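You operate a simulated robot arm through the tools that you are given. There is no shell and no other tool. Be economical: measure what you need, move in short steps, check, and stop when the job is done.

The job below is to be done with a simulated two-armed robot. You get a single attempt, and the scene is never put back.

Task
Send the carriage home, clamp the three boards and run one cycle two-handed.
Fine: home before the clamps; start with both palm buttons.

It is judged by the outcome, as a careful person would: the job done as asked, and still so three seconds after it is handed in. It fails if anything else is knocked over, pushed out of place, dropped, spilled or broken.

Robot
Two 7-joint arms with two-finger parallel grippers on one trunk, on a base that drives. Base frame: it is fixed to the floor where the robot stands at the start and does not move with it; the origin is under the middle of the robot, x ahead of it, y to its left, z up. Readings come in m, rad, newtons and seconds.
The left shoulder is at the start at [0.06, 0.143, 0.946], the right one opposite. With the tool pointing down near the work surface each hand reaches from about 0.32 to 0.74 m from the robot's upright axis, wherever it stands, measured 20 degrees to its own side. Places, roughly: drive switch [0.7, 0.2, 0.8]; low clamp [-0.1, -1.2, 0.8]; main switch [-2.3, -6.7, 0.9]; middle clamp [0, -1.3, 1.1]; red button [-1.9, -6.4, 1]; stop button [1, 0.3, 0.9]; top clamp [0.1, -1.3, 1.3]. Payload 1.57 kg a hand.
The tool frame of a hand sits at the grasp point between the pads (the TCP): z along the fingers, y along the line on which they close. The tips reach 0.03 m beyond it. Largest opening 0.11 m; finger width 0.024, thickness 0.012; the body of the gripper, 0.048 by 0.112 m, starts 0.078 m behind the TCP.
Orientation is that of the tool frame in the base frame, as [roll, pitch, yaw] about the fixed x, y, z axes, in that order (R = Rz(yaw) Ry(pitch) Rx(roll)). With the fingers straight down and closing along the base's y, the tool's x points along the base's -x, its y along +y and its z along -z.

Tools
- The arms move only by the tool send_rows. It takes "left_series", "right_series" or both (then of equal length, played together; a hand with none holds still); each is a list of rows, each a list of 7 numbers: the shift along the base's x, y, z in units of 400 mm (1.0 is 400 mm), then the turn, a rotation vector about the base's x, y, z in units of 45 degrees (1.0 is 45 degrees), then the closure, from 0 (fully open) to 1 (shut). In form: [[dx, dy, dz, wx, wy, wz, hand], ...]. A call has 1 to 8 rows; each row is the pose to reach, as a shift and turn from the pose commanded when the call began. A call with a number of a shift or a turn outside -1 to 1 is refused whole. Each row takes 0.2 s and may step no farther than 0.05 m and 0.15 rad from the row before; otherwise, or with a gripper value out of range, the whole call is refused. Where a pose cannot be reached the arm comes as near as it can. A force on the tool above 90 N (or 10 N above the force at the start of the call, whichever is more), or a blocked arm, ends the call early, and 0.2 s more pass. The fingers move at their own pace (about 0.045 m/s each) and stop on an object; they squeeze with about 35 N. The grip force told is the motor's: it shows also when the fingers shut on nothing. Time passes only in rows, and 0.2 s behind the last, so rows that repeat a pose let the fingers close. The reply holds the time, the measured pose of the TCP, the force on the tool along the base axes, the opening and the grip force, in the units named above and with some noise, with the torque about the TCP (base axes, N m) and any sound that the robot's microphone picked up.
- Cameras (640 x 400 px; columns grow to the right, rows downward): "scene" is now at [0.0292, -0.0538, 1.5684]; the picture's right is [-0.63, -0.78, 0.00], its down [-0.56, 0.45, -0.70] and it looks along [0.54, -0.44, -0.72] (base axes); focal length 219 px, centre (320, 200). "left" rides on the left gripper at [0.07, -0.016, -0.141] in its tool frame; the picture's right is [0.23, 0.97, 0.00], its down [-0.86, 0.20, -0.48] and it looks along [-0.47, 0.11, 0.88] (tool axes); focal length 222 px, centre (320, 200). "right" rides on the right gripper at [0.07, 0.016, -0.141] in its tool frame; the picture's right is [-0.23, 0.97, 0.00], its down [-0.86, -0.20, -0.48] and it looks along [-0.47, -0.11, 0.88] (tool axes); focal length 222 px, centre (320, 200). There is no depth. A picture from a camera that has moved, and an enlarged one, comes with that camera's place and axes in the base frame and with its lens. The place of the scene camera against the robot may be out by one fixed shift of up to 0.012 m in any direction.
- capture(camera): a new picture of that camera. No time passes.
- lift_body(by): slides the trunk up (or, below 0, down) by that many m; the arms and the scene camera ride with it, the base frame stays. It gives what a move gives, with no picture.
- steer(legs): drives the robot by 1 to 6 legs, each [ahead, left, turn to the left] in m, m and rad, along the robot's own axes; the way and the turn of a leg run together, so that a leg with both is an arc; at most 1.5 m and 3.142 rad a leg. The arms and the cameras ride along, it lands a little off, and it stops where it bumps. It gives what a move gives.
- aim_head(pan, tilt): turns the head with the scene camera to pan (to the left, within 1.501 rad either way) and tilt (down, from -0.506 to 1.204), counted from straight ahead of the robot. It gives what a move gives.
- enlarge(camera, box): a new picture of the part [left, top, right, bottom] of that camera's present view, enlarged. No time passes.
- finish_job(): hands the job in; it is judged then, once.

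Go step by step. Nothing tells you exact positions but the pictures and the camera data: compare them with the known pose of the tool, close in by small moves and look again before you grip or let go. The budget is 120 turns and 108 pictures, counting those below and the enlarged ones. Unless the task says otherwise, let go and move clear before handing in, and close with one line.

The tools are called after ">>>" as name(argument=value, ...) on one line, values as JSON. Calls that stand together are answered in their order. send_rows: Moves the arms, as the interface text tells. Its arguments: {"type":"object","properties":{"left_series":{"type":"array","items":{"type":"array","items":{"type":"number"}}},"right_series":{"type":"array","items":{"type":"array","items":{"type":"number"}}}},"required":[]} The other tools are called the same way: lift_body (by) slides the trunk up or down; steer (legs) drives the base; aim_head (pan, tilt) turns the head that bears the scene camera; capture (camera) takes a picture; enlarge (camera, box) takes an enlarged picture of a part of a camera's view; finish_job () hands the job in.

At the start:

```text
time: 0.0
left_eef_pos: [0.4329, 0.1601, 1.1065]
left_ee_rot: [-3.141, 0.001, -3.141]
left_wrist_force: [0.6, -0.4, 0.1]
left_wrist_torque: [-0.02, -0.01, 0.01]
left_gripper_width: 0.1099
left_grasp_force: 0.1
right_eef_pos: [0.5383, -0.2703, 1.106]
right_ee_rot: [-3.14, 0.002, -3.141]
right_wrist_force: [-0.3, -0.1, -0.1]
right_wrist_torque: [0.0, 0.0, 0.0]
right_gripper_width: 0.1099
right_grasp_force: 0.0
trunk travel left (down, up): [-0.545, 0.045]
robot x, y, heading: [-0.0028, -0.001, 0.002]
head pan, tilt: [-0.679, 0.799]
```

scene: 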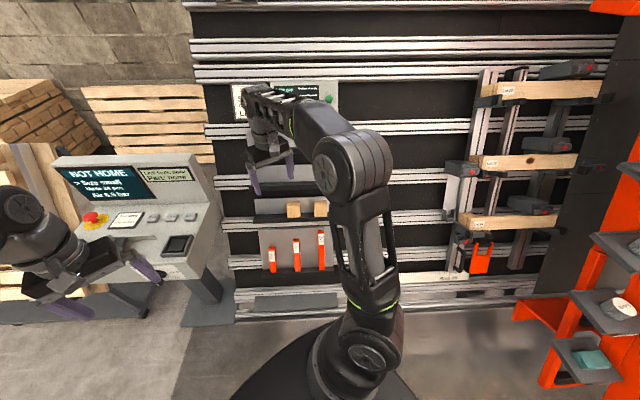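
right: 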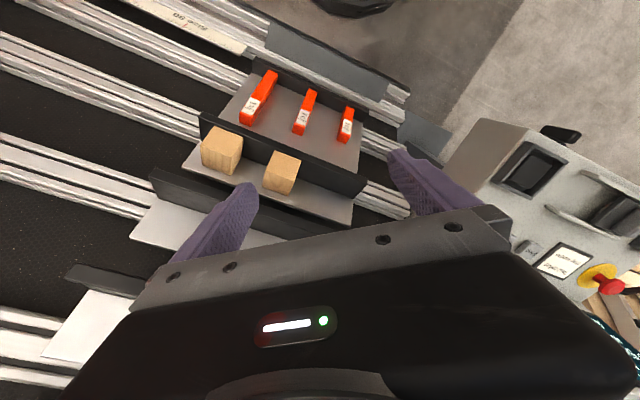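
left: 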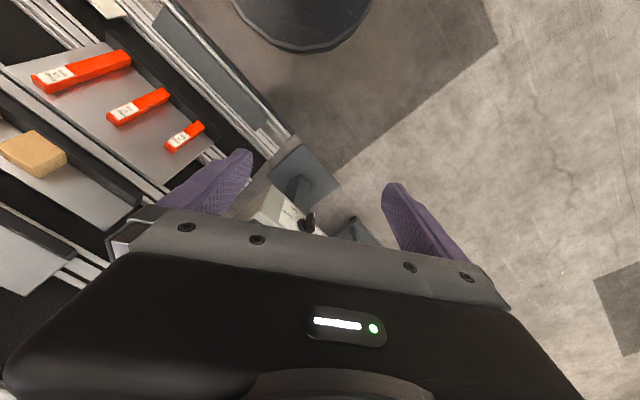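

I see a control panel showing "NOT HOME" to the left and a vertical board frame with three boards and clamps to the right. I'll zoom in on the panel and the clamps first.

>>> enlarge(camera="scene", box=[40, 140, 220, 300])

>>> enlarge(camera="scene", box=[430, 40, 640, 290])

>>> enlarge(camera="scene", box=[200, 60, 400, 300])

```text
2.50 times, centred on (130, 220) of scene
camera zoom: at [0.0292, -0.0538, 1.5684], right [-0.63, -0.78, 0.0], down [-0.56, 0.45, -0.7], along [0.54, -0.44, -0.72], focal length 547 px, centre (795, 150)
```

zoom: 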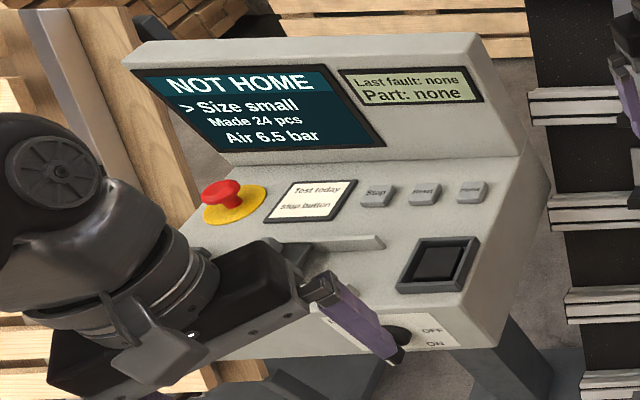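

```text
1.60 times, centred on (535, 165) of scene
camera zoom: at [0.0292, -0.0538, 1.5684], right [-0.63, -0.78, 0.0], down [-0.56, 0.45, -0.7], along [0.54, -0.44, -0.72], focal length 350 px, centre (-24, 256)
```

zoom: 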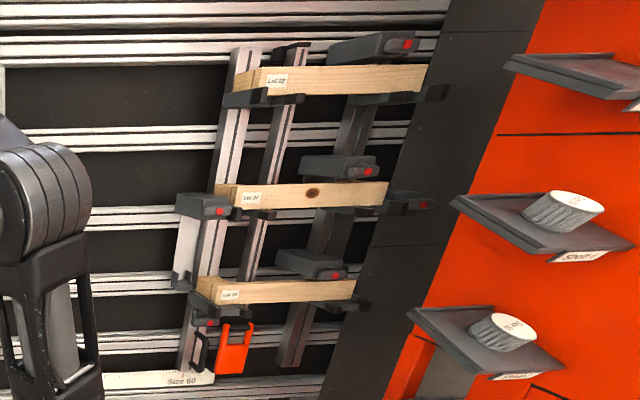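

```text
1.67 times, centred on (300, 180) of scene
camera zoom: at [0.0292, -0.0538, 1.5684], right [-0.63, -0.78, 0.0], down [-0.56, 0.45, -0.7], along [0.54, -0.44, -0.72], focal length 365 px, centre (353, 233)
```

zoom: 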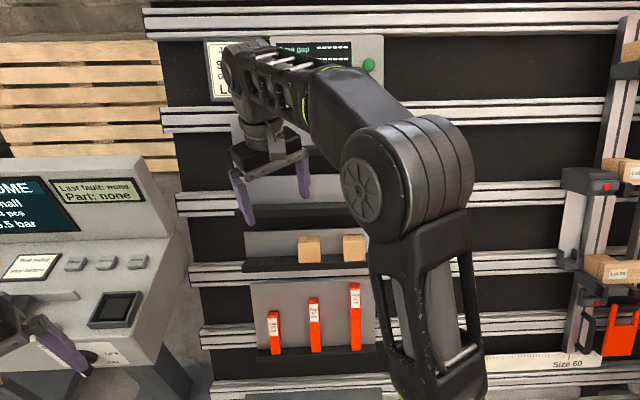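

The console has Stop, Reset and Home keys and an on/off knob, and the palm buttons aren't visible yet. I'll look around with the head.

>>> aim_head(pan=0.1, tilt=0.6)

>>> capture(camera="scene")

>>> aim_head(pan=-1.2, tilt=0.4)

>>> capture(camera="scene")

>>> aim_head(pan=-0.6, tilt=0.2)

>>> capture(camera="scene")

```text
time: 1.1
left_eef_pos: [0.432, 0.1621, 1.1074]
left_ee_rot: [3.141, 0.0, 3.141]
left_wrist_force: [-0.2, 1.4, -0.4]
left_wrist_torque: [-0.01, 0.02, 0.02]
left_gripper_width: 0.11
left_grasp_force: 0.1
right_eef_pos: [0.5391, -0.2714, 1.1067]
right_ee_rot: [3.141, 0.003, -3.142]
right_wrist_force: [0.0, -0.7, 0.3]
right_wrist_torque: [0.0, -0.01, -0.03]
right_gripper_width: 0.1096
right_grasp_force: 0.0
trunk travel left (down, up): [-0.545, 0.045]
robot x, y, heading: [0.0006, -0.0013, -0.003]
head pan, tilt: [0.099, 0.6]
```

```text
101 pictures are left
camera scene: at [0.0544, 0.0056, 1.5854], right [0.1, -1.0, 0.0], down [-0.56, -0.06, -0.82], along [0.82, 0.08, -0.57], focal length 219 px, centre (320, 200)
```

scene: 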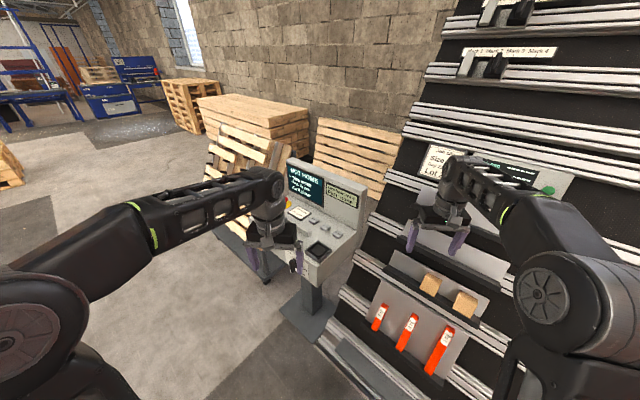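

```text
time: 2.6
left_eef_pos: [0.4326, 0.1615, 1.1063]
left_ee_rot: [3.141, 0.0, -3.14]
left_wrist_force: [0.0, -0.2, 0.2]
left_wrist_torque: [0.01, 0.0, 0.03]
left_gripper_width: 0.1099
left_grasp_force: 0.0
right_eef_pos: [0.5373, -0.2707, 1.1073]
right_ee_rot: [3.141, 0.0, 3.141]
right_wrist_force: [-0.1, 0.4, 0.1]
right_wrist_torque: [-0.01, -0.02, 0.03]
right_gripper_width: 0.1099
right_grasp_force: 0.1
trunk travel left (down, up): [-0.545, 0.045]
robot x, y, heading: [0.0029, 0.0011, 0.006]
head pan, tilt: [-1.201, 0.4]
```

```text
100 pictures are left
camera scene: at [0.0, -0.0895, 1.6036], right [-0.93, -0.36, 0.0], down [-0.14, 0.36, -0.92], along [0.33, -0.86, -0.39], focal length 219 px, centre (320, 200)
```

scene: 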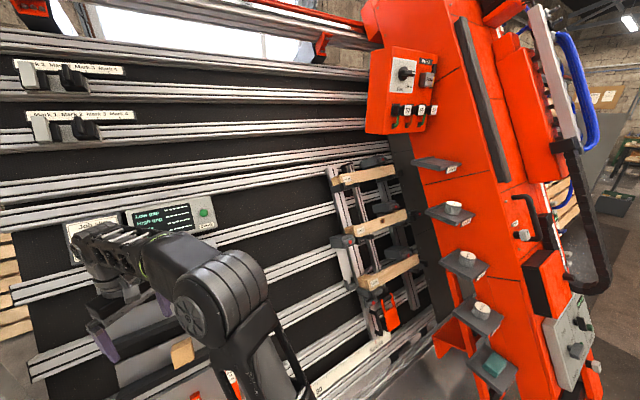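

```text
time: 3.6
left_eef_pos: [0.4321, 0.1606, 1.107]
left_ee_rot: [3.141, 0.0, -3.141]
left_wrist_force: [0.1, 0.2, -0.2]
left_wrist_torque: [0.04, 0.01, -0.02]
left_gripper_width: 0.1103
left_grasp_force: 0.0
right_eef_pos: [0.5386, -0.2716, 1.1072]
right_ee_rot: [3.14, 0.001, -3.141]
right_wrist_force: [0.0, 0.4, 0.0]
right_wrist_torque: [0.0, 0.0, -0.02]
right_gripper_width: 0.1098
right_grasp_force: 0.0
trunk travel left (down, up): [-0.545, 0.045]
robot x, y, heading: [-0.0015, 0.0013, 0.001]
head pan, tilt: [-0.6, 0.201]
```

```text
99 pictures are left
camera scene: at [0.0433, -0.0558, 1.6221], right [-0.57, -0.82, 0.0], down [-0.16, 0.11, -0.98], along [0.81, -0.55, -0.2], focal length 219 px, centre (320, 200)
```

scene: 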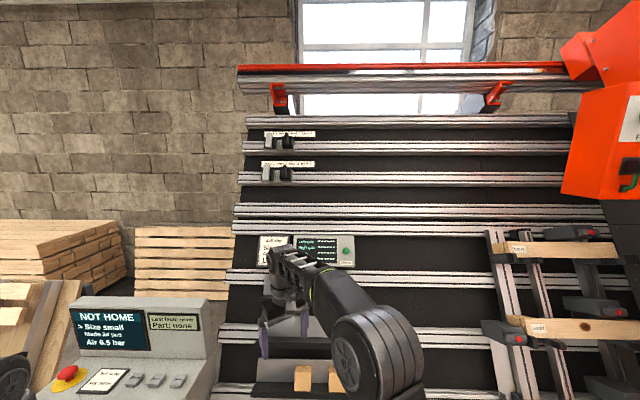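

A job card sits behind the right arm, and there are boxes on the orange column at the right. I'll zoom in on those and look further right.

>>> aim_head(pan=-1.2, tilt=0.4)

>>> enlarge(camera="scene", box=[350, 40, 470, 140])

>>> enlarge(camera="scene", box=[490, 240, 620, 400])

>>> enlarge(camera="scene", box=[310, 140, 530, 400])

>>> aim_head(pan=-1.5, tilt=0.3)

>>> capture(camera="scene")

```text
time: 4.6
left_eef_pos: [0.4316, 0.1609, 1.1065]
left_ee_rot: [-3.14, 0.0, 3.141]
left_wrist_force: [0.3, -0.5, -0.4]
left_wrist_torque: [-0.05, 0.01, 0.0]
left_gripper_width: 0.11
left_grasp_force: 0.1
right_eef_pos: [0.5395, -0.2701, 1.1071]
right_ee_rot: [3.141, 0.001, -3.141]
right_wrist_force: [-0.7, -0.4, 0.5]
right_wrist_torque: [-0.02, -0.02, 0.01]
right_gripper_width: 0.11
right_grasp_force: 0.0
trunk travel left (down, up): [-0.545, 0.045]
robot x, y, heading: [-0.0038, 0.0006, -0.0]
head pan, tilt: [-1.201, 0.4]
```

```text
4.00 times, centred on (410, 90) of scene
camera zoom: at [0.0, -0.0894, 1.6036], right [-0.93, -0.36, 0.0], down [-0.14, 0.36, -0.92], along [0.33, -0.86, -0.39], focal length 876 px, centre (-40, 640)
```

zoom: 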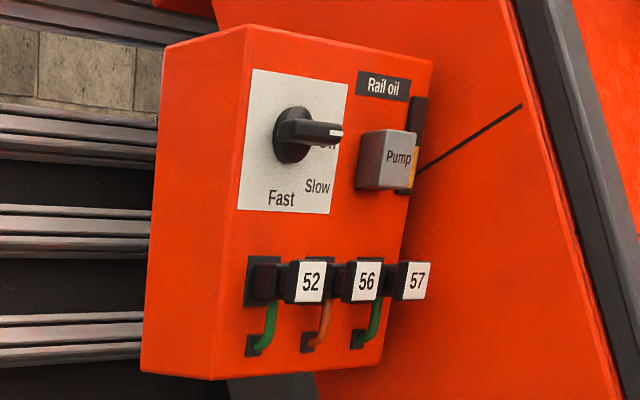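

```text
2.50 times, centred on (555, 320) of scene
camera zoom: at [0.0, -0.0894, 1.6036], right [-0.93, -0.36, 0.0], down [-0.14, 0.36, -0.92], along [0.33, -0.86, -0.39], focal length 547 px, centre (-268, -100)
```

zoom: 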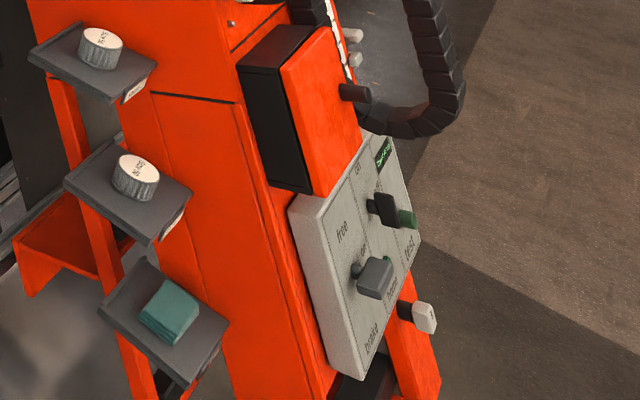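

```text
1.54 times, centred on (420, 270) of scene
camera zoom: at [0.0, -0.0894, 1.6036], right [-0.93, -0.36, 0.0], down [-0.14, 0.36, -0.92], along [0.33, -0.86, -0.39], focal length 337 px, centre (166, 92)
```

zoom: 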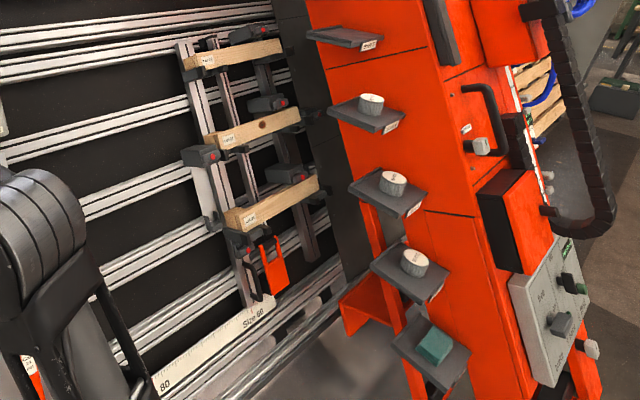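

```text
time: 5.4
left_eef_pos: [0.4328, 0.1602, 1.1056]
left_ee_rot: [3.141, 0.0, 3.141]
left_wrist_force: [-0.4, 0.0, 0.9]
left_wrist_torque: [0.0, 0.05, -0.01]
left_gripper_width: 0.1101
left_grasp_force: 0.1
right_eef_pos: [0.5386, -0.2712, 1.1065]
right_ee_rot: [3.141, 0.002, 3.141]
right_wrist_force: [0.6, -0.1, -0.5]
right_wrist_torque: [0.02, 0.0, 0.01]
right_gripper_width: 0.11
right_grasp_force: 0.2
trunk travel left (down, up): [-0.545, 0.045]
robot x, y, heading: [0.0029, 0.0026, 0.006]
head pan, tilt: [-1.499, 0.3]
```

```text
95 pictures are left
camera scene: at [-0.0268, -0.0962, 1.6129], right [-1.0, -0.07, 0.0], down [-0.02, 0.3, -0.96], along [0.07, -0.95, -0.3], focal length 219 px, centre (320, 200)
```

scene: 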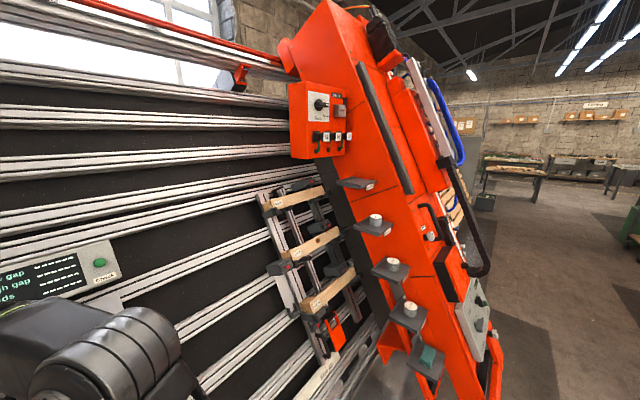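

I need a clearer view of the job card and the console. I'll turn to face the machine and back up a bit, then look.

>>> steer(legs=[[-0.25, 0, 0], [0, 0, -0.68]])

>>> aim_head(pan=0.5, tilt=0.5)

>>> capture(camera="scene")

>>> aim_head(pan=-0.5, tilt=0.5)

>>> capture(camera="scene")

```text
time: 9.1
left_eef_pos: [0.1834, -0.1443, 1.1069]
left_ee_rot: [3.141, 0.0, 2.47]
left_wrist_force: [-0.1, 0.0, -0.5]
left_wrist_torque: [0.01, 0.01, 0.04]
left_gripper_width: 0.1099
left_grasp_force: 0.0
right_eef_pos: [-0.0011, -0.5477, 1.1071]
right_ee_rot: [-3.141, 0.0, 2.47]
right_wrist_force: [0.4, 0.3, -0.3]
right_wrist_torque: [0.0, 0.0, -0.03]
right_gripper_width: 0.1101
right_grasp_force: 0.0
trunk travel left (down, up): [-0.545, 0.045]
robot x, y, heading: [-0.2561, -0.0009, -0.67]
head pan, tilt: [-1.499, 0.3]
```

```text
time: 11.0
left_eef_pos: [0.1846, -0.1448, 1.1075]
left_ee_rot: [-3.141, 0.001, 2.47]
left_wrist_force: [0.3, 0.4, 0.1]
left_wrist_torque: [-0.03, -0.01, 0.0]
left_gripper_width: 0.1101
left_grasp_force: 0.0
right_eef_pos: [-0.001, -0.5491, 1.1072]
right_ee_rot: [-3.141, 0.002, 2.471]
right_wrist_force: [0.5, -0.7, 0.4]
right_wrist_torque: [-0.01, 0.01, -0.03]
right_gripper_width: 0.1101
right_grasp_force: 0.1
trunk travel left (down, up): [-0.545, 0.045]
robot x, y, heading: [-0.2549, 0.0005, -0.673]
head pan, tilt: [0.499, 0.499]
```

```text
94 pictures are left
camera scene: at [-0.1915, -0.0012, 1.5945], right [-0.17, -0.98, 0.0], down [-0.47, 0.08, -0.88], along [0.86, -0.15, -0.48], focal length 219 px, centre (320, 200)
```

scene: 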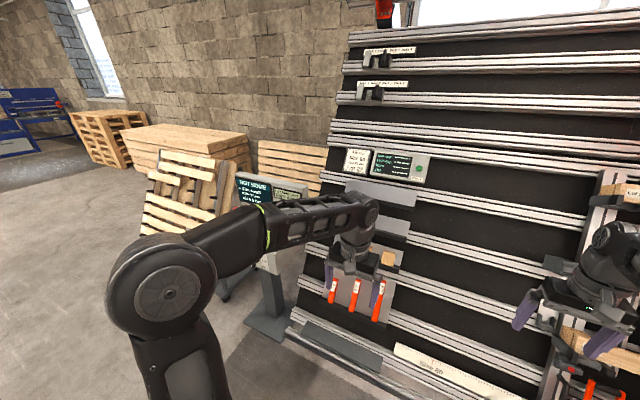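

```text
time: 12.2
left_eef_pos: [0.184, -0.1448, 1.1071]
left_ee_rot: [3.14, 0.0, 2.47]
left_wrist_force: [-0.5, 0.1, 0.0]
left_wrist_torque: [0.01, 0.03, 0.02]
left_gripper_width: 0.1099
left_grasp_force: 0.0
right_eef_pos: [-0.0024, -0.5488, 1.107]
right_ee_rot: [-3.141, 0.001, 2.471]
right_wrist_force: [1.3, -0.1, -1.1]
right_wrist_torque: [-0.01, -0.01, 0.0]
right_gripper_width: 0.1098
right_grasp_force: 0.1
trunk travel left (down, up): [-0.545, 0.045]
robot x, y, heading: [-0.2532, -0.0063, -0.672]
head pan, tilt: [-0.499, 0.499]
```

```text
93 pictures are left
camera scene: at [-0.2457, -0.0692, 1.5945], right [-0.92, -0.39, 0.0], down [-0.19, 0.44, -0.88], along [0.34, -0.81, -0.48], focal length 219 px, centre (320, 200)
```

scene: 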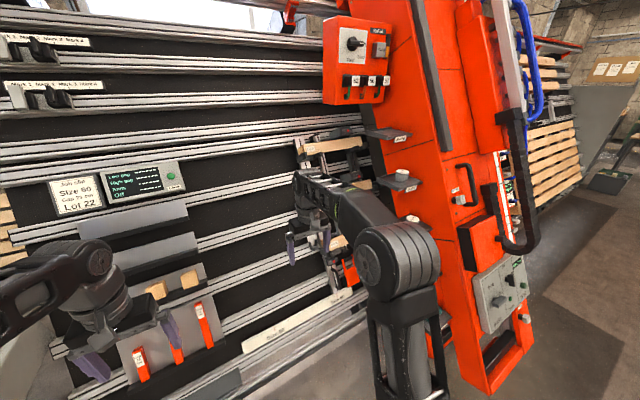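

The job card is visible now, so I'll read it along with the panels.

>>> enlarge(camera="scene", box=[30, 150, 230, 270])

>>> enlarge(camera="scene", box=[450, 220, 550, 350])

```text
3.20 times, centred on (130, 210) of scene
camera zoom: at [-0.2457, -0.0692, 1.5945], right [-0.92, -0.39, 0.0], down [-0.19, 0.44, -0.88], along [0.34, -0.81, -0.48], focal length 701 px, centre (928, 168)
```

zoom: 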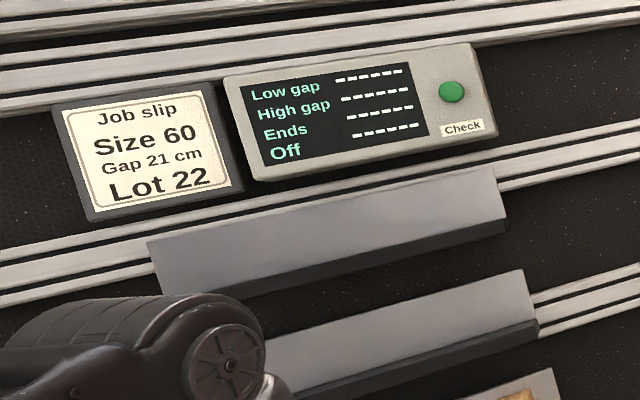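

```text
3.08 times, centred on (500, 285) of scene
camera zoom: at [-0.2457, -0.0692, 1.5945], right [-0.92, -0.39, 0.0], down [-0.19, 0.44, -0.88], along [0.34, -0.81, -0.48], focal length 674 px, centre (-234, -62)
```

zoom: 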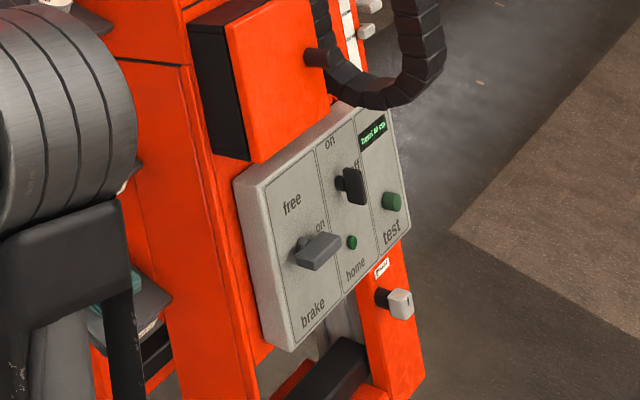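

Next I'll drive left to face the console and get a proper look at it.

>>> steer(legs=[[0, 0.7, 0]])

>>> aim_head(pan=0.1, tilt=0.6)

>>> capture(camera="scene")

```text
time: 16.1
left_eef_pos: [0.6242, 0.4017, 1.1072]
left_ee_rot: [-3.14, 0.0, 2.462]
left_wrist_force: [0.6, -1.9, 0.3]
left_wrist_torque: [0.0, 0.04, 0.02]
left_gripper_width: 0.1101
left_grasp_force: 0.1
right_eef_pos: [0.4362, -0.0013, 1.1078]
right_ee_rot: [-3.141, 0.001, 2.459]
right_wrist_force: [0.5, 0.1, -0.1]
right_wrist_torque: [-0.01, 0.0, -0.01]
right_gripper_width: 0.1101
right_grasp_force: 0.0
trunk travel left (down, up): [-0.545, 0.045]
robot x, y, heading: [0.1873, 0.5522, -0.679]
head pan, tilt: [-0.499, 0.499]
```

```text
time: 17.1
left_eef_pos: [0.6253, 0.4033, 1.1068]
left_ee_rot: [3.14, 0.001, 2.461]
left_wrist_force: [0.1, -0.6, -0.3]
left_wrist_torque: [0.0, 0.01, 0.0]
left_gripper_width: 0.1101
left_grasp_force: 0.1
right_eef_pos: [0.4355, -0.0011, 1.1071]
right_ee_rot: [3.142, 0.001, 2.461]
right_wrist_force: [-0.5, 0.1, 0.7]
right_wrist_torque: [0.02, -0.04, -0.01]
right_gripper_width: 0.11
right_grasp_force: 0.1
trunk travel left (down, up): [-0.545, 0.045]
robot x, y, heading: [0.1872, 0.5472, -0.677]
head pan, tilt: [0.099, 0.6]
```

```text
90 pictures are left
camera scene: at [0.2341, 0.5159, 1.5854], right [-0.55, -0.84, 0.0], down [-0.47, 0.31, -0.83], along [0.69, -0.45, -0.56], focal length 219 px, centre (320, 200)
```

scene: 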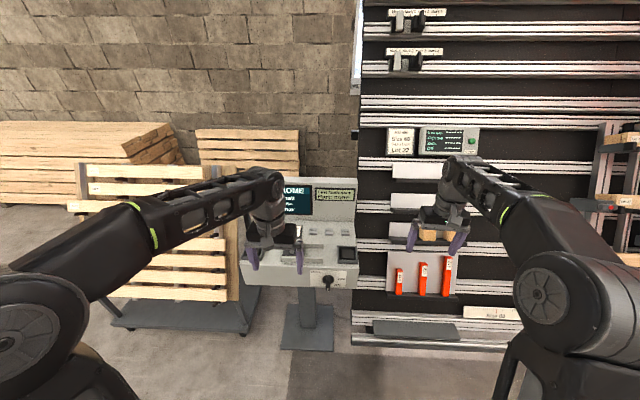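

The left arm is hiding the console, so I'll swing it out to the left.

>>> send_rows(left_series=[[0.05, 0.1, 0, 0, 0, 0, 0], [0.1, 0.2, 0, 0, 0, 0, 0], [0.15, 0.3, 0, 0, 0, 0, 0], [0.18, 0.41, 0, 0, 0, 0, 0], [0.2, 0.52, 0, 0, 0, 0, 0], [0.2, 0.63, 0, 0, 0, 0, 0], [0.2, 0.74, 0, 0, 0, 0, 0]])

>>> enlarge(camera="scene", box=[210, 160, 390, 320])

```text
time: 18.7
left_eef_pos: [0.7055, 0.6955, 1.1093]
left_ee_rot: [-3.141, 0.0, 2.462]
left_wrist_force: [-0.1, 0.4, 0.2]
left_wrist_torque: [-0.03, 0.03, 0.0]
left_gripper_width: 0.11
left_grasp_force: 0.0
right_eef_pos: [0.4351, 0.0001, 1.1076]
right_ee_rot: [-3.14, 0.001, 2.46]
right_wrist_force: [-0.1, 0.5, 0.2]
right_wrist_torque: [0.01, 0.0, 0.0]
right_gripper_width: 0.1098
right_grasp_force: 0.1
trunk travel left (down, up): [-0.545, 0.045]
robot x, y, heading: [0.1895, 0.5431, -0.678]
head pan, tilt: [0.099, 0.6]
```

```text
2.50 times, centred on (300, 240) of scene
camera zoom: at [0.234, 0.5166, 1.5854], right [-0.55, -0.84, 0.0], down [-0.47, 0.31, -0.83], along [0.69, -0.45, -0.56], focal length 547 px, centre (370, 100)
```

zoom: 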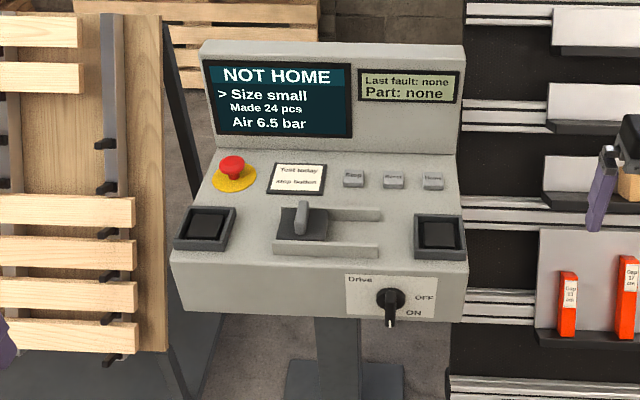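

The two black pads on the console are the palm buttons, and the Home key is on the right. I'll zoom in on the labels.

>>> enlarge(camera="scene", box=[300, 215, 400, 300])

>>> enlarge(camera="scene", box=[235, 215, 345, 270])

```text
4.71 times, centred on (350, 258) of scene
camera zoom: at [0.234, 0.5166, 1.5854], right [-0.55, -0.84, 0.0], down [-0.47, 0.31, -0.83], along [0.69, -0.45, -0.56], focal length 1030 px, centre (179, -71)
```

zoom: 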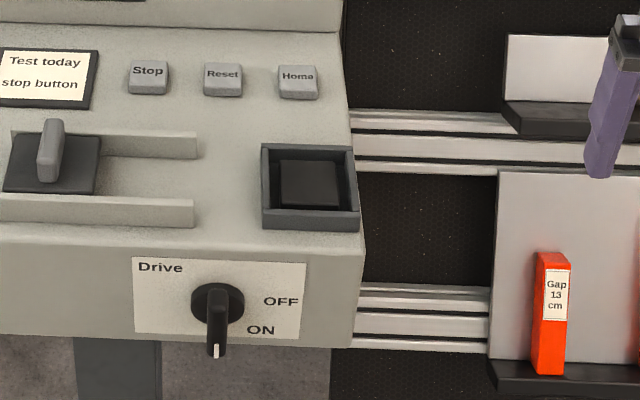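

```text
5.82 times, centred on (290, 242) of scene
camera zoom: at [0.234, 0.5166, 1.5854], right [-0.55, -0.84, 0.0], down [-0.47, 0.31, -0.83], along [0.69, -0.45, -0.56], focal length 1274 px, centre (494, -47)
```

zoom: 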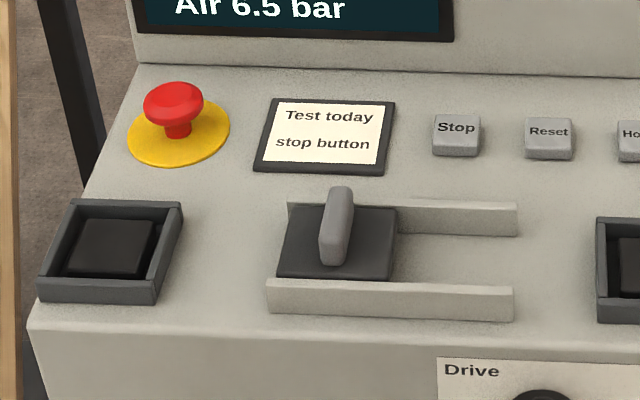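

I place the Home key at about (0.80, 0.01, 0.89) and the pads at about (0.71, 0.06) and (0.95, 0.40), all at z 0.86. I'll centre the robot on the console at working distance.

>>> steer(legs=[[0, 0.155, 0], [0.15, 0, 0]])

>>> aim_head(pan=-0.1, tilt=0.85)

>>> capture(camera="scene")

>>> capture(camera="right")

```text
time: 21.1
left_eef_pos: [0.9249, 0.7169, 1.1078]
left_ee_rot: [-3.142, -0.002, 2.456]
left_wrist_force: [0.1, 0.0, 0.7]
left_wrist_torque: [0.02, 0.02, 0.0]
left_gripper_width: 0.1101
left_grasp_force: 0.0
right_eef_pos: [0.6505, 0.0219, 1.1073]
right_ee_rot: [-3.141, 0.0, 2.456]
right_wrist_force: [0.0, -0.1, 0.4]
right_wrist_torque: [0.04, 0.03, -0.01]
right_gripper_width: 0.1099
right_grasp_force: 0.1
trunk travel left (down, up): [-0.545, 0.045]
robot x, y, heading: [0.4042, 0.574, -0.681]
head pan, tilt: [0.099, 0.6]
```

```text
time: 21.9
left_eef_pos: [0.9224, 0.7171, 1.109]
left_ee_rot: [-3.14, 0.001, 2.455]
left_wrist_force: [0.4, 0.2, 0.1]
left_wrist_torque: [0.05, 0.0, 0.0]
left_gripper_width: 0.1099
left_grasp_force: 0.1
right_eef_pos: [0.6489, 0.0215, 1.1065]
right_ee_rot: [-3.142, 0.002, 2.455]
right_wrist_force: [-0.4, -0.7, 0.0]
right_wrist_torque: [0.0, -0.02, -0.02]
right_gripper_width: 0.1099
right_grasp_force: 0.1
trunk travel left (down, up): [-0.545, 0.045]
robot x, y, heading: [0.4044, 0.5757, -0.684]
head pan, tilt: [-0.099, 0.85]
```

```text
86 pictures are left
camera scene: at [0.4322, 0.5337, 1.5645], right [-0.71, -0.71, 0.0], down [-0.53, 0.53, -0.66], along [0.47, -0.47, -0.75], focal length 219 px, centre (320, 200)
```

scene: 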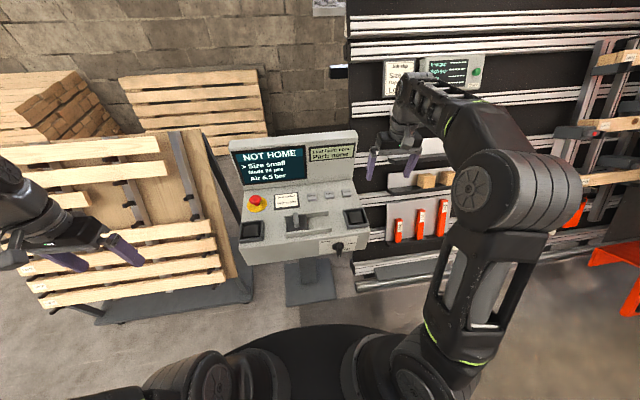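

```text
85 pictures are left
camera right: at [0.6059, 0.0789, 1.2488], right [0.79, 0.61, 0.0], down [0.54, -0.7, 0.48], along [0.29, -0.38, -0.88], focal length 222 px, centre (320, 200)
```

right: 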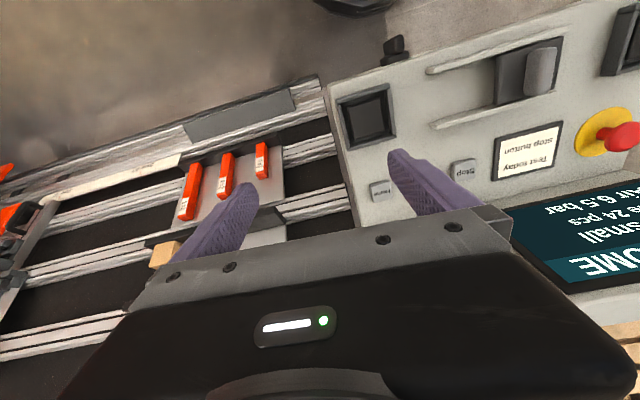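

Triangulating gives Home at about (0.805, 0.00, 0.876). I'll bring the closed right gripper above it.

>>> send_rows(right_series=[[0.08, -0.01, -0.05, 0, 0, 0, 1], [0.16, -0.02, -0.1, 0, 0, 0, 1], [0.24, -0.03, -0.15, 0, 0, 0, 1], [0.32, -0.04, -0.2, 0, 0, 0, 1], [0.39, -0.053, -0.27, 0, 0, 0, 1], [0.39, -0.053, -0.35, 0, 0, 0, 1], [0.39, -0.053, -0.367, 0, 0, 0, 1]])

>>> capture(camera="right")

>>> enlarge(camera="scene", box=[220, 120, 400, 260])

```text
time: 23.5
left_eef_pos: [0.9233, 0.7179, 1.1097]
left_ee_rot: [3.141, 0.001, 2.456]
left_wrist_force: [-0.1, 0.5, -0.1]
left_wrist_torque: [-0.07, -0.06, -0.01]
left_gripper_width: 0.1101
left_grasp_force: 0.1
right_eef_pos: [0.8028, -0.0008, 0.9592]
right_ee_rot: [3.141, 0.0, 2.456]
right_wrist_force: [-0.1, -0.5, -0.1]
right_wrist_torque: [0.03, -0.03, -0.03]
right_gripper_width: 0.0
right_grasp_force: 17.3
right hand out of reach, approached as far as the arm can: row 4, 5
trunk travel left (down, up): [-0.545, 0.045]
robot x, y, heading: [0.4005, 0.5726, -0.683]
head pan, tilt: [-0.099, 0.85]
```

```text
84 pictures are left
camera right: at [0.7598, 0.0558, 1.1005], right [0.79, 0.61, 0.0], down [0.53, -0.69, 0.48], along [0.29, -0.38, -0.88], focal length 222 px, centre (320, 200)
```

right: 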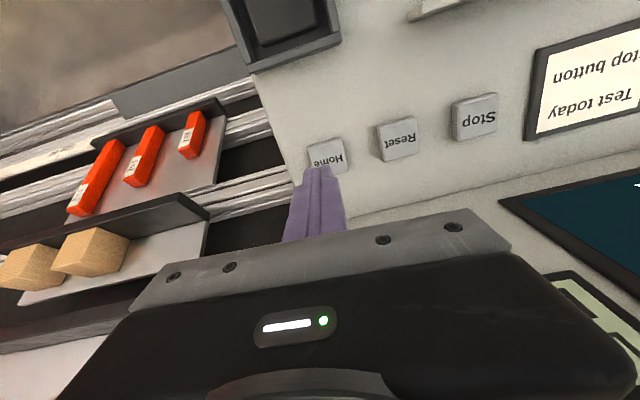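

```text
2.86 times, centred on (310, 190) of scene
camera zoom: at [0.4308, 0.5346, 1.5646], right [-0.71, -0.71, 0.0], down [-0.53, 0.53, -0.66], along [0.47, -0.47, -0.75], focal length 626 px, centre (349, 229)
```

zoom: 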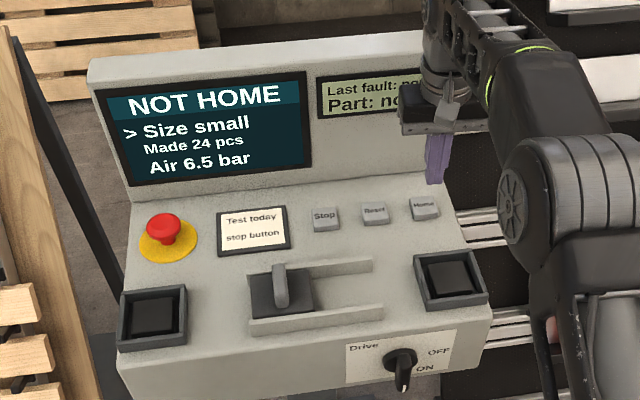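

The fingertip lines up with the Home key to within a few mm. I'll press down gently.

>>> send_rows(right_series=[[0.01, 0.01, -0.05, 0, 0, 0, 1], [0.01, 0.01, -0.1, 0, 0, 0, 1], [0.01, 0.01, -0.12, 0, 0, 0, 1], [0.01, 0.01, -0.13, 0, 0, 0, 1], [0.01, 0.01, -0.14, 0, 0, 0, 1]])

>>> enlarge(camera="scene", box=[220, 120, 400, 260])

```text
time: 24.7
left_eef_pos: [0.9237, 0.7169, 1.1105]
left_ee_rot: [3.14, -0.001, 2.458]
left_wrist_force: [0.0, -0.4, -0.2]
left_wrist_torque: [-0.01, 0.01, -0.01]
left_gripper_width: 0.1101
left_grasp_force: 0.1
right_eef_pos: [0.8088, 0.0037, 0.904]
right_ee_rot: [3.14, 0.002, 2.455]
right_wrist_force: [1.2, -0.1, 0.7]
right_wrist_torque: [-0.03, -0.01, -0.02]
right_gripper_width: 0.0
right_grasp_force: 21.4
trunk travel left (down, up): [-0.545, 0.045]
robot x, y, heading: [0.4022, 0.5765, -0.684]
head pan, tilt: [-0.099, 0.85]
```

```text
2.86 times, centred on (310, 190) of scene
camera zoom: at [0.4321, 0.5337, 1.5645], right [-0.71, -0.71, 0.0], down [-0.53, 0.53, -0.66], along [0.47, -0.47, -0.75], focal length 626 px, centre (349, 229)
```

zoom: 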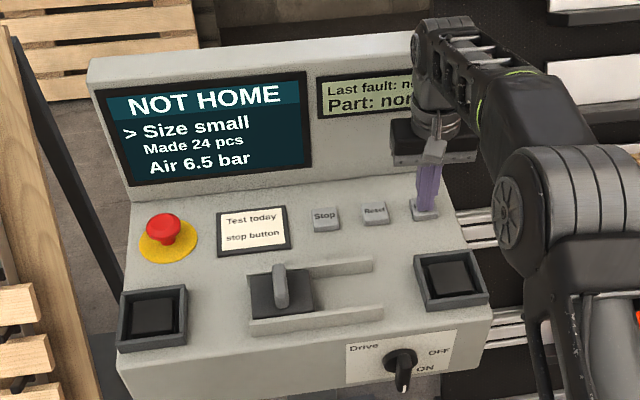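

Nearly touching, so I'll press a bit further.

>>> send_rows(right_series=[[0, 0, -0.008, 0, 0, 0, 1], [0, 0, -0.016, 0, 0, 0, 1], [0, 0, -0.024, 0, 0, 0, 1], [0, 0, -0.03, 0, 0, 0, 1], [0, 0, -0.03, 0, 0, 0, 1]])

>>> enlarge(camera="scene", box=[220, 120, 400, 260])

```text
time: 25.9
left_eef_pos: [0.923, 0.7191, 1.1093]
left_ee_rot: [3.141, 0.002, 2.455]
left_wrist_force: [0.1, 0.2, -0.3]
left_wrist_torque: [0.02, 0.01, 0.0]
left_gripper_width: 0.1101
left_grasp_force: 0.1
right_eef_pos: [0.8092, 0.005, 0.8977]
right_ee_rot: [-3.141, 0.013, 2.456]
right_wrist_force: [2.7, -6.1, 34.2]
right_wrist_torque: [-0.04, 0.13, 0.07]
right_gripper_width: 0.0001
right_grasp_force: 21.8
trunk travel left (down, up): [-0.545, 0.045]
robot x, y, heading: [0.4018, 0.5736, -0.681]
head pan, tilt: [-0.099, 0.85]
heard: click
```

```text
2.86 times, centred on (310, 190) of scene
camera zoom: at [0.4302, 0.536, 1.5649], right [-0.71, -0.71, 0.0], down [-0.53, 0.53, -0.66], along [0.47, -0.47, -0.75], focal length 626 px, centre (349, 229)
```

zoom: 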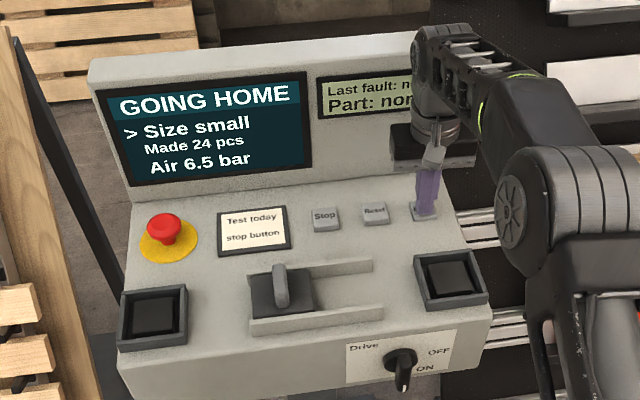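

It's GOING HOME. I'll release the key by raising the hand, then check.

>>> send_rows(right_series=[[0, 0, 0.05, 0, 0, 0, 1], [0, 0, 0.15, 0, 0, 0, 1], [-0.05, 0.01, 0.25, 0, 0, 0, 1], [-0.13, 0.02, 0.35, 0, 0, 0, 1], [-0.21, 0.03, 0.45, 0, 0, 0, 1], [-0.29, 0.04, 0.5, 0, 0, 0, 1], [-0.36, 0.05, 0.53, 0, 0, 0, 1], [-0.36, 0.05, 0.53, 0, 0, 0, 1]])

>>> capture(camera="scene")

```text
refused: row 4 steps farther than a row can; nothing moved
```

```text
80 pictures are left
camera scene: at [0.4302, 0.536, 1.5649], right [-0.71, -0.71, 0.0], down [-0.53, 0.53, -0.66], along [0.47, -0.47, -0.75], focal length 219 px, centre (320, 200)
```

scene: 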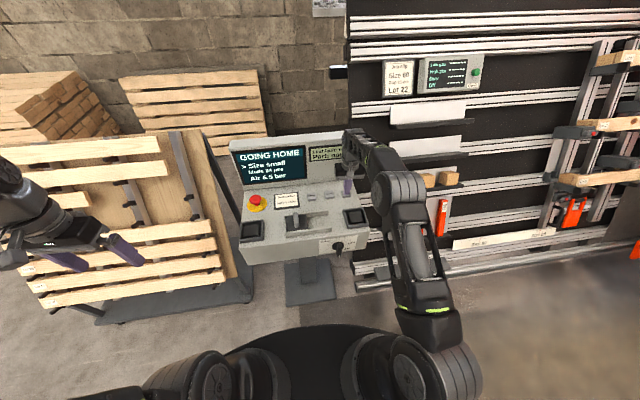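

The step was too long, so I'll use shorter ones.

>>> send_rows(right_series=[[0, 0, 0.05, 0, 0, 0, 1], [0, 0, 0.15, 0, 0, 0, 1], [-0.04, 0.01, 0.24, 0, 0, 0, 1], [-0.1, 0.02, 0.32, 0, 0, 0, 1], [-0.17, 0.03, 0.4, 0, 0, 0, 1], [-0.25, 0.04, 0.47, 0, 0, 0, 1], [-0.33, 0.05, 0.53, 0, 0, 0, 1], [-0.36, 0.05, 0.53, 0, 0, 0, 1]])

>>> enlarge(camera="scene", box=[220, 120, 400, 260])

```text
time: 27.7
left_eef_pos: [0.9223, 0.7182, 1.1103]
left_ee_rot: [-3.141, 0.002, 2.457]
left_wrist_force: [0.2, 0.3, -0.7]
left_wrist_torque: [-0.04, -0.03, 0.0]
left_gripper_width: 0.1099
left_grasp_force: 0.1
right_eef_pos: [0.6605, 0.027, 1.1043]
right_ee_rot: [3.141, 0.005, 2.454]
right_wrist_force: [0.6, 0.2, 1.1]
right_wrist_torque: [-0.04, -0.05, -0.01]
right_gripper_width: 0.0
right_grasp_force: 21.6
right hand out of reach, approached as far as the arm can: row 7
trunk travel left (down, up): [-0.545, 0.045]
robot x, y, heading: [0.4058, 0.5726, -0.688]
head pan, tilt: [-0.099, 0.85]
```

```text
2.86 times, centred on (310, 190) of scene
camera zoom: at [0.4298, 0.5347, 1.5646], right [-0.71, -0.71, 0.0], down [-0.53, 0.53, -0.66], along [0.47, -0.47, -0.75], focal length 626 px, centre (349, 229)
```

zoom: 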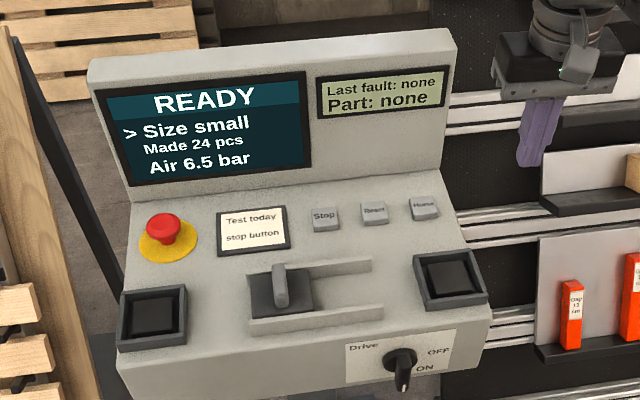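

READY is showing, so the carriage is home. Now I'll drive right to the clamp station.

>>> steer(legs=[[-0.2, 0, 0], [0, -1.4, 0]])

>>> aim_head(pan=-0.25, tilt=0.5)

>>> capture(camera="scene")

```text
time: 35.8
left_eef_pos: [-0.1126, -0.2312, 1.1097]
left_ee_rot: [-3.141, 0.0, 2.444]
left_wrist_force: [0.6, -0.4, -0.2]
left_wrist_torque: [0.06, 0.0, 0.0]
left_gripper_width: 0.1099
left_grasp_force: 0.1
right_eef_pos: [-0.3812, -0.9204, 1.1022]
right_ee_rot: [-3.141, 0.002, 2.443]
right_wrist_force: [-0.2, -0.7, -0.2]
right_wrist_torque: [-0.02, 0.02, 0.0]
right_gripper_width: 0.0
right_grasp_force: 21.2
trunk travel left (down, up): [-0.545, 0.045]
robot x, y, heading: [-0.635, -0.3681, -0.698]
head pan, tilt: [-0.099, 0.85]
```

```text
time: 36.6
left_eef_pos: [-0.1116, -0.2327, 1.1083]
left_ee_rot: [-3.141, 0.0, 2.442]
left_wrist_force: [-0.2, -0.2, 0.5]
left_wrist_torque: [0.03, 0.01, -0.02]
left_gripper_width: 0.11
left_grasp_force: 0.0
right_eef_pos: [-0.3815, -0.92, 1.1039]
right_ee_rot: [-3.141, 0.001, 2.444]
right_wrist_force: [0.3, -0.4, 0.4]
right_wrist_torque: [-0.03, -0.01, 0.02]
right_gripper_width: 0.0
right_grasp_force: 21.2
trunk travel left (down, up): [-0.545, 0.045]
robot x, y, heading: [-0.6314, -0.3667, -0.698]
head pan, tilt: [-0.25, 0.499]
```

```text
78 pictures are left
camera scene: at [-0.6065, -0.4265, 1.5944], right [-0.81, -0.58, 0.0], down [-0.28, 0.39, -0.88], along [0.51, -0.71, -0.48], focal length 219 px, centre (320, 200)
```

scene: 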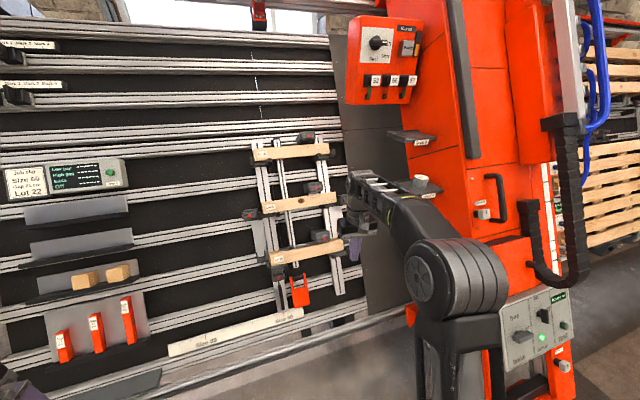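

>>> enlarge(camera="scene", box=[230, 120, 360, 230])

>>> enlarge(camera="scene", box=[230, 180, 360, 320])

```text
3.64 times, centred on (295, 175) of scene
camera zoom: at [-0.6065, -0.4265, 1.5944], right [-0.81, -0.58, 0.0], down [-0.28, 0.39, -0.88], along [0.51, -0.71, -0.48], focal length 796 px, centre (411, 291)
```

zoom: 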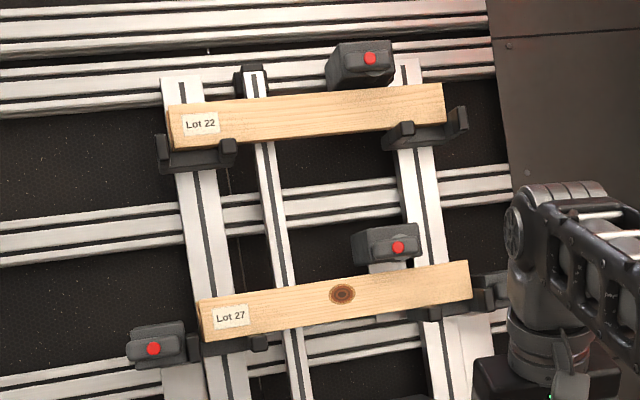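

```text
2.86 times, centred on (295, 250) of scene
camera zoom: at [-0.6065, -0.4265, 1.5944], right [-0.81, -0.58, 0.0], down [-0.28, 0.39, -0.88], along [0.51, -0.71, -0.48], focal length 626 px, centre (391, 57)
```

zoom: 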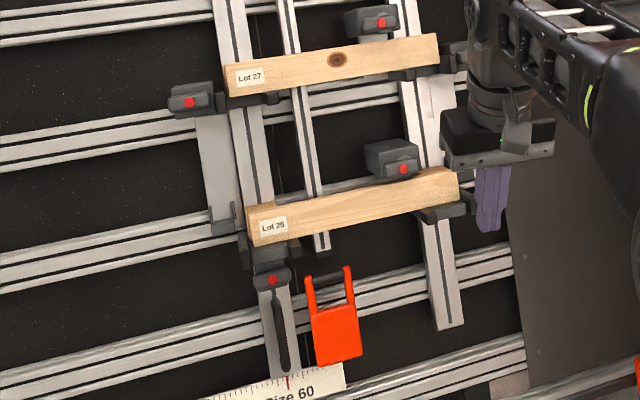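

The three board clamps carry red buttons at about (-0.07,-1.20,0.86), (0,-1.25,1.11) and (0.085,-1.29,1.35). I'll check floor clearance before moving closer.

>>> aim_head(pan=0.3, tilt=1.1)

>>> capture(camera="scene")

>>> capture(camera="right")

```text
time: 37.6
left_eef_pos: [-0.1121, -0.2314, 1.1091]
left_ee_rot: [3.141, 0.0, 2.442]
left_wrist_force: [-0.1, 0.6, 0.2]
left_wrist_torque: [0.0, 0.02, 0.02]
left_gripper_width: 0.1098
left_grasp_force: 0.1
right_eef_pos: [-0.3804, -0.9205, 1.1032]
right_ee_rot: [-3.141, 0.002, 2.442]
right_wrist_force: [-0.3, -0.3, -0.6]
right_wrist_torque: [-0.02, 0.01, 0.01]
right_gripper_width: 0.0
right_grasp_force: 21.3
trunk travel left (down, up): [-0.545, 0.045]
robot x, y, heading: [-0.6319, -0.3693, -0.7]
head pan, tilt: [0.3, 1.1]
```

```text
75 pictures are left
camera scene: at [-0.6013, -0.3772, 1.5468], right [-0.39, -0.92, 0.0], down [-0.82, 0.35, -0.45], along [0.42, -0.18, -0.89], focal length 219 px, centre (320, 200)
```

scene: 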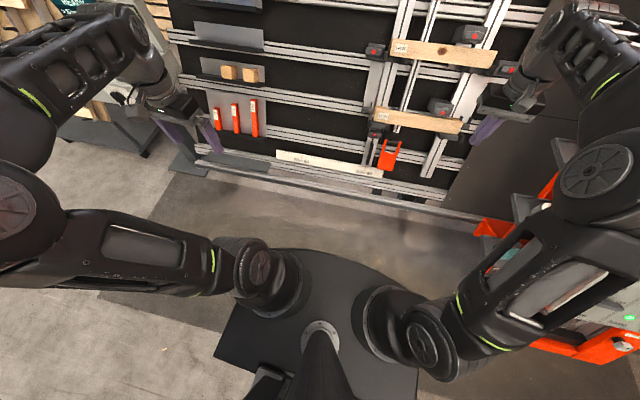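

```text
74 pictures are left
camera right: at [-0.423, -0.8627, 1.2449], right [0.8, 0.6, 0.0], down [0.53, -0.7, 0.48], along [0.29, -0.38, -0.88], focal length 222 px, centre (320, 200)
```

right: 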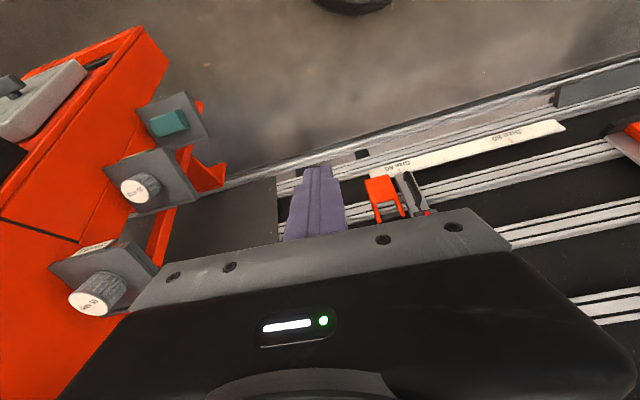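

There's about 0.4 m clear ahead of the base. First I'll pull the right hand back and in, then drive forward 0.3 m.

>>> send_rows(right_series=[[-0.07, 0.08, 0, 0, 0, 0, 1], [-0.14, 0.16, 0, 0, 0, 0, 1], [-0.2, 0.23, 0, 0, 0, 0, 1], [-0.24, 0.3, 0, 0, 0, 0, 1]], left_series=[[-0.05, 0.02, 0, 0, 0, 0, 0], [-0.1, 0.04, 0, 0, 0, 0, 0.3], [-0.15, 0.06, 0, 0, 0, 0, 0.6], [-0.2, 0.08, 0, 0, 0, 0, 1]])

>>> steer(legs=[[0.3, 0, 0.01]])

>>> aim_head(pan=-0.45, tilt=0.5)

>>> capture(camera="scene")

```text
time: 38.6
left_eef_pos: [-0.1934, -0.1989, 1.1095]
left_ee_rot: [3.141, 0.0, 2.442]
left_wrist_force: [0.0, -0.2, 1.0]
left_wrist_torque: [0.01, -0.01, 0.0]
left_gripper_width: 0.0437
left_grasp_force: 0.3
right_eef_pos: [-0.4764, -0.7996, 1.1008]
right_ee_rot: [3.141, 0.005, 2.442]
right_wrist_force: [0.6, 0.3, -1.5]
right_wrist_torque: [-0.03, 0.02, -0.03]
right_gripper_width: 0.0
right_grasp_force: 21.6
trunk travel left (down, up): [-0.545, 0.045]
robot x, y, heading: [-0.6332, -0.3687, -0.698]
head pan, tilt: [0.3, 1.1]
```

```text
time: 40.7
left_eef_pos: [0.0448, -0.3934, 1.1099]
left_ee_rot: [3.141, 0.001, 2.455]
left_wrist_force: [0.5, 0.0, -1.2]
left_wrist_torque: [-0.01, 0.01, -0.01]
left_gripper_width: 0.0
left_grasp_force: 21.2
right_eef_pos: [-0.2321, -0.9958, 1.1012]
right_ee_rot: [-3.141, 0.0, 2.452]
right_wrist_force: [0.3, 0.3, -0.5]
right_wrist_torque: [0.04, 0.01, 0.03]
right_gripper_width: 0.0
right_grasp_force: 21.1
trunk travel left (down, up): [-0.545, 0.045]
robot x, y, heading: [-0.3959, -0.5667, -0.691]
head pan, tilt: [0.3, 1.1]
```

```text
time: 41.8
left_eef_pos: [0.0425, -0.3926, 1.1105]
left_ee_rot: [3.141, 0.0, 2.453]
left_wrist_force: [1.0, -0.5, 0.6]
left_wrist_torque: [-0.03, -0.02, 0.0]
left_gripper_width: 0.0
left_grasp_force: 21.3
right_eef_pos: [-0.2337, -0.9961, 1.1016]
right_ee_rot: [3.141, 0.002, 2.45]
right_wrist_force: [-0.1, 0.4, 0.6]
right_wrist_torque: [-0.04, -0.01, -0.04]
right_gripper_width: 0.0
right_grasp_force: 20.8
trunk travel left (down, up): [-0.545, 0.045]
robot x, y, heading: [-0.3918, -0.5666, -0.692]
head pan, tilt: [-0.45, 0.499]
```

```text
73 pictures are left
camera scene: at [-0.3844, -0.6329, 1.5944], right [-0.91, -0.42, 0.0], down [-0.2, 0.44, -0.88], along [0.37, -0.8, -0.48], focal length 219 px, centre (320, 200)
```

scene: 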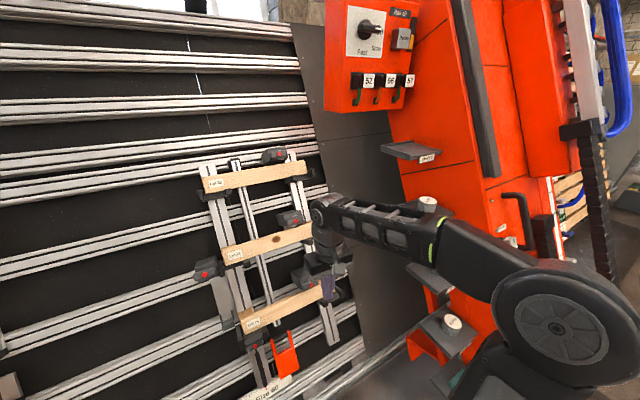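

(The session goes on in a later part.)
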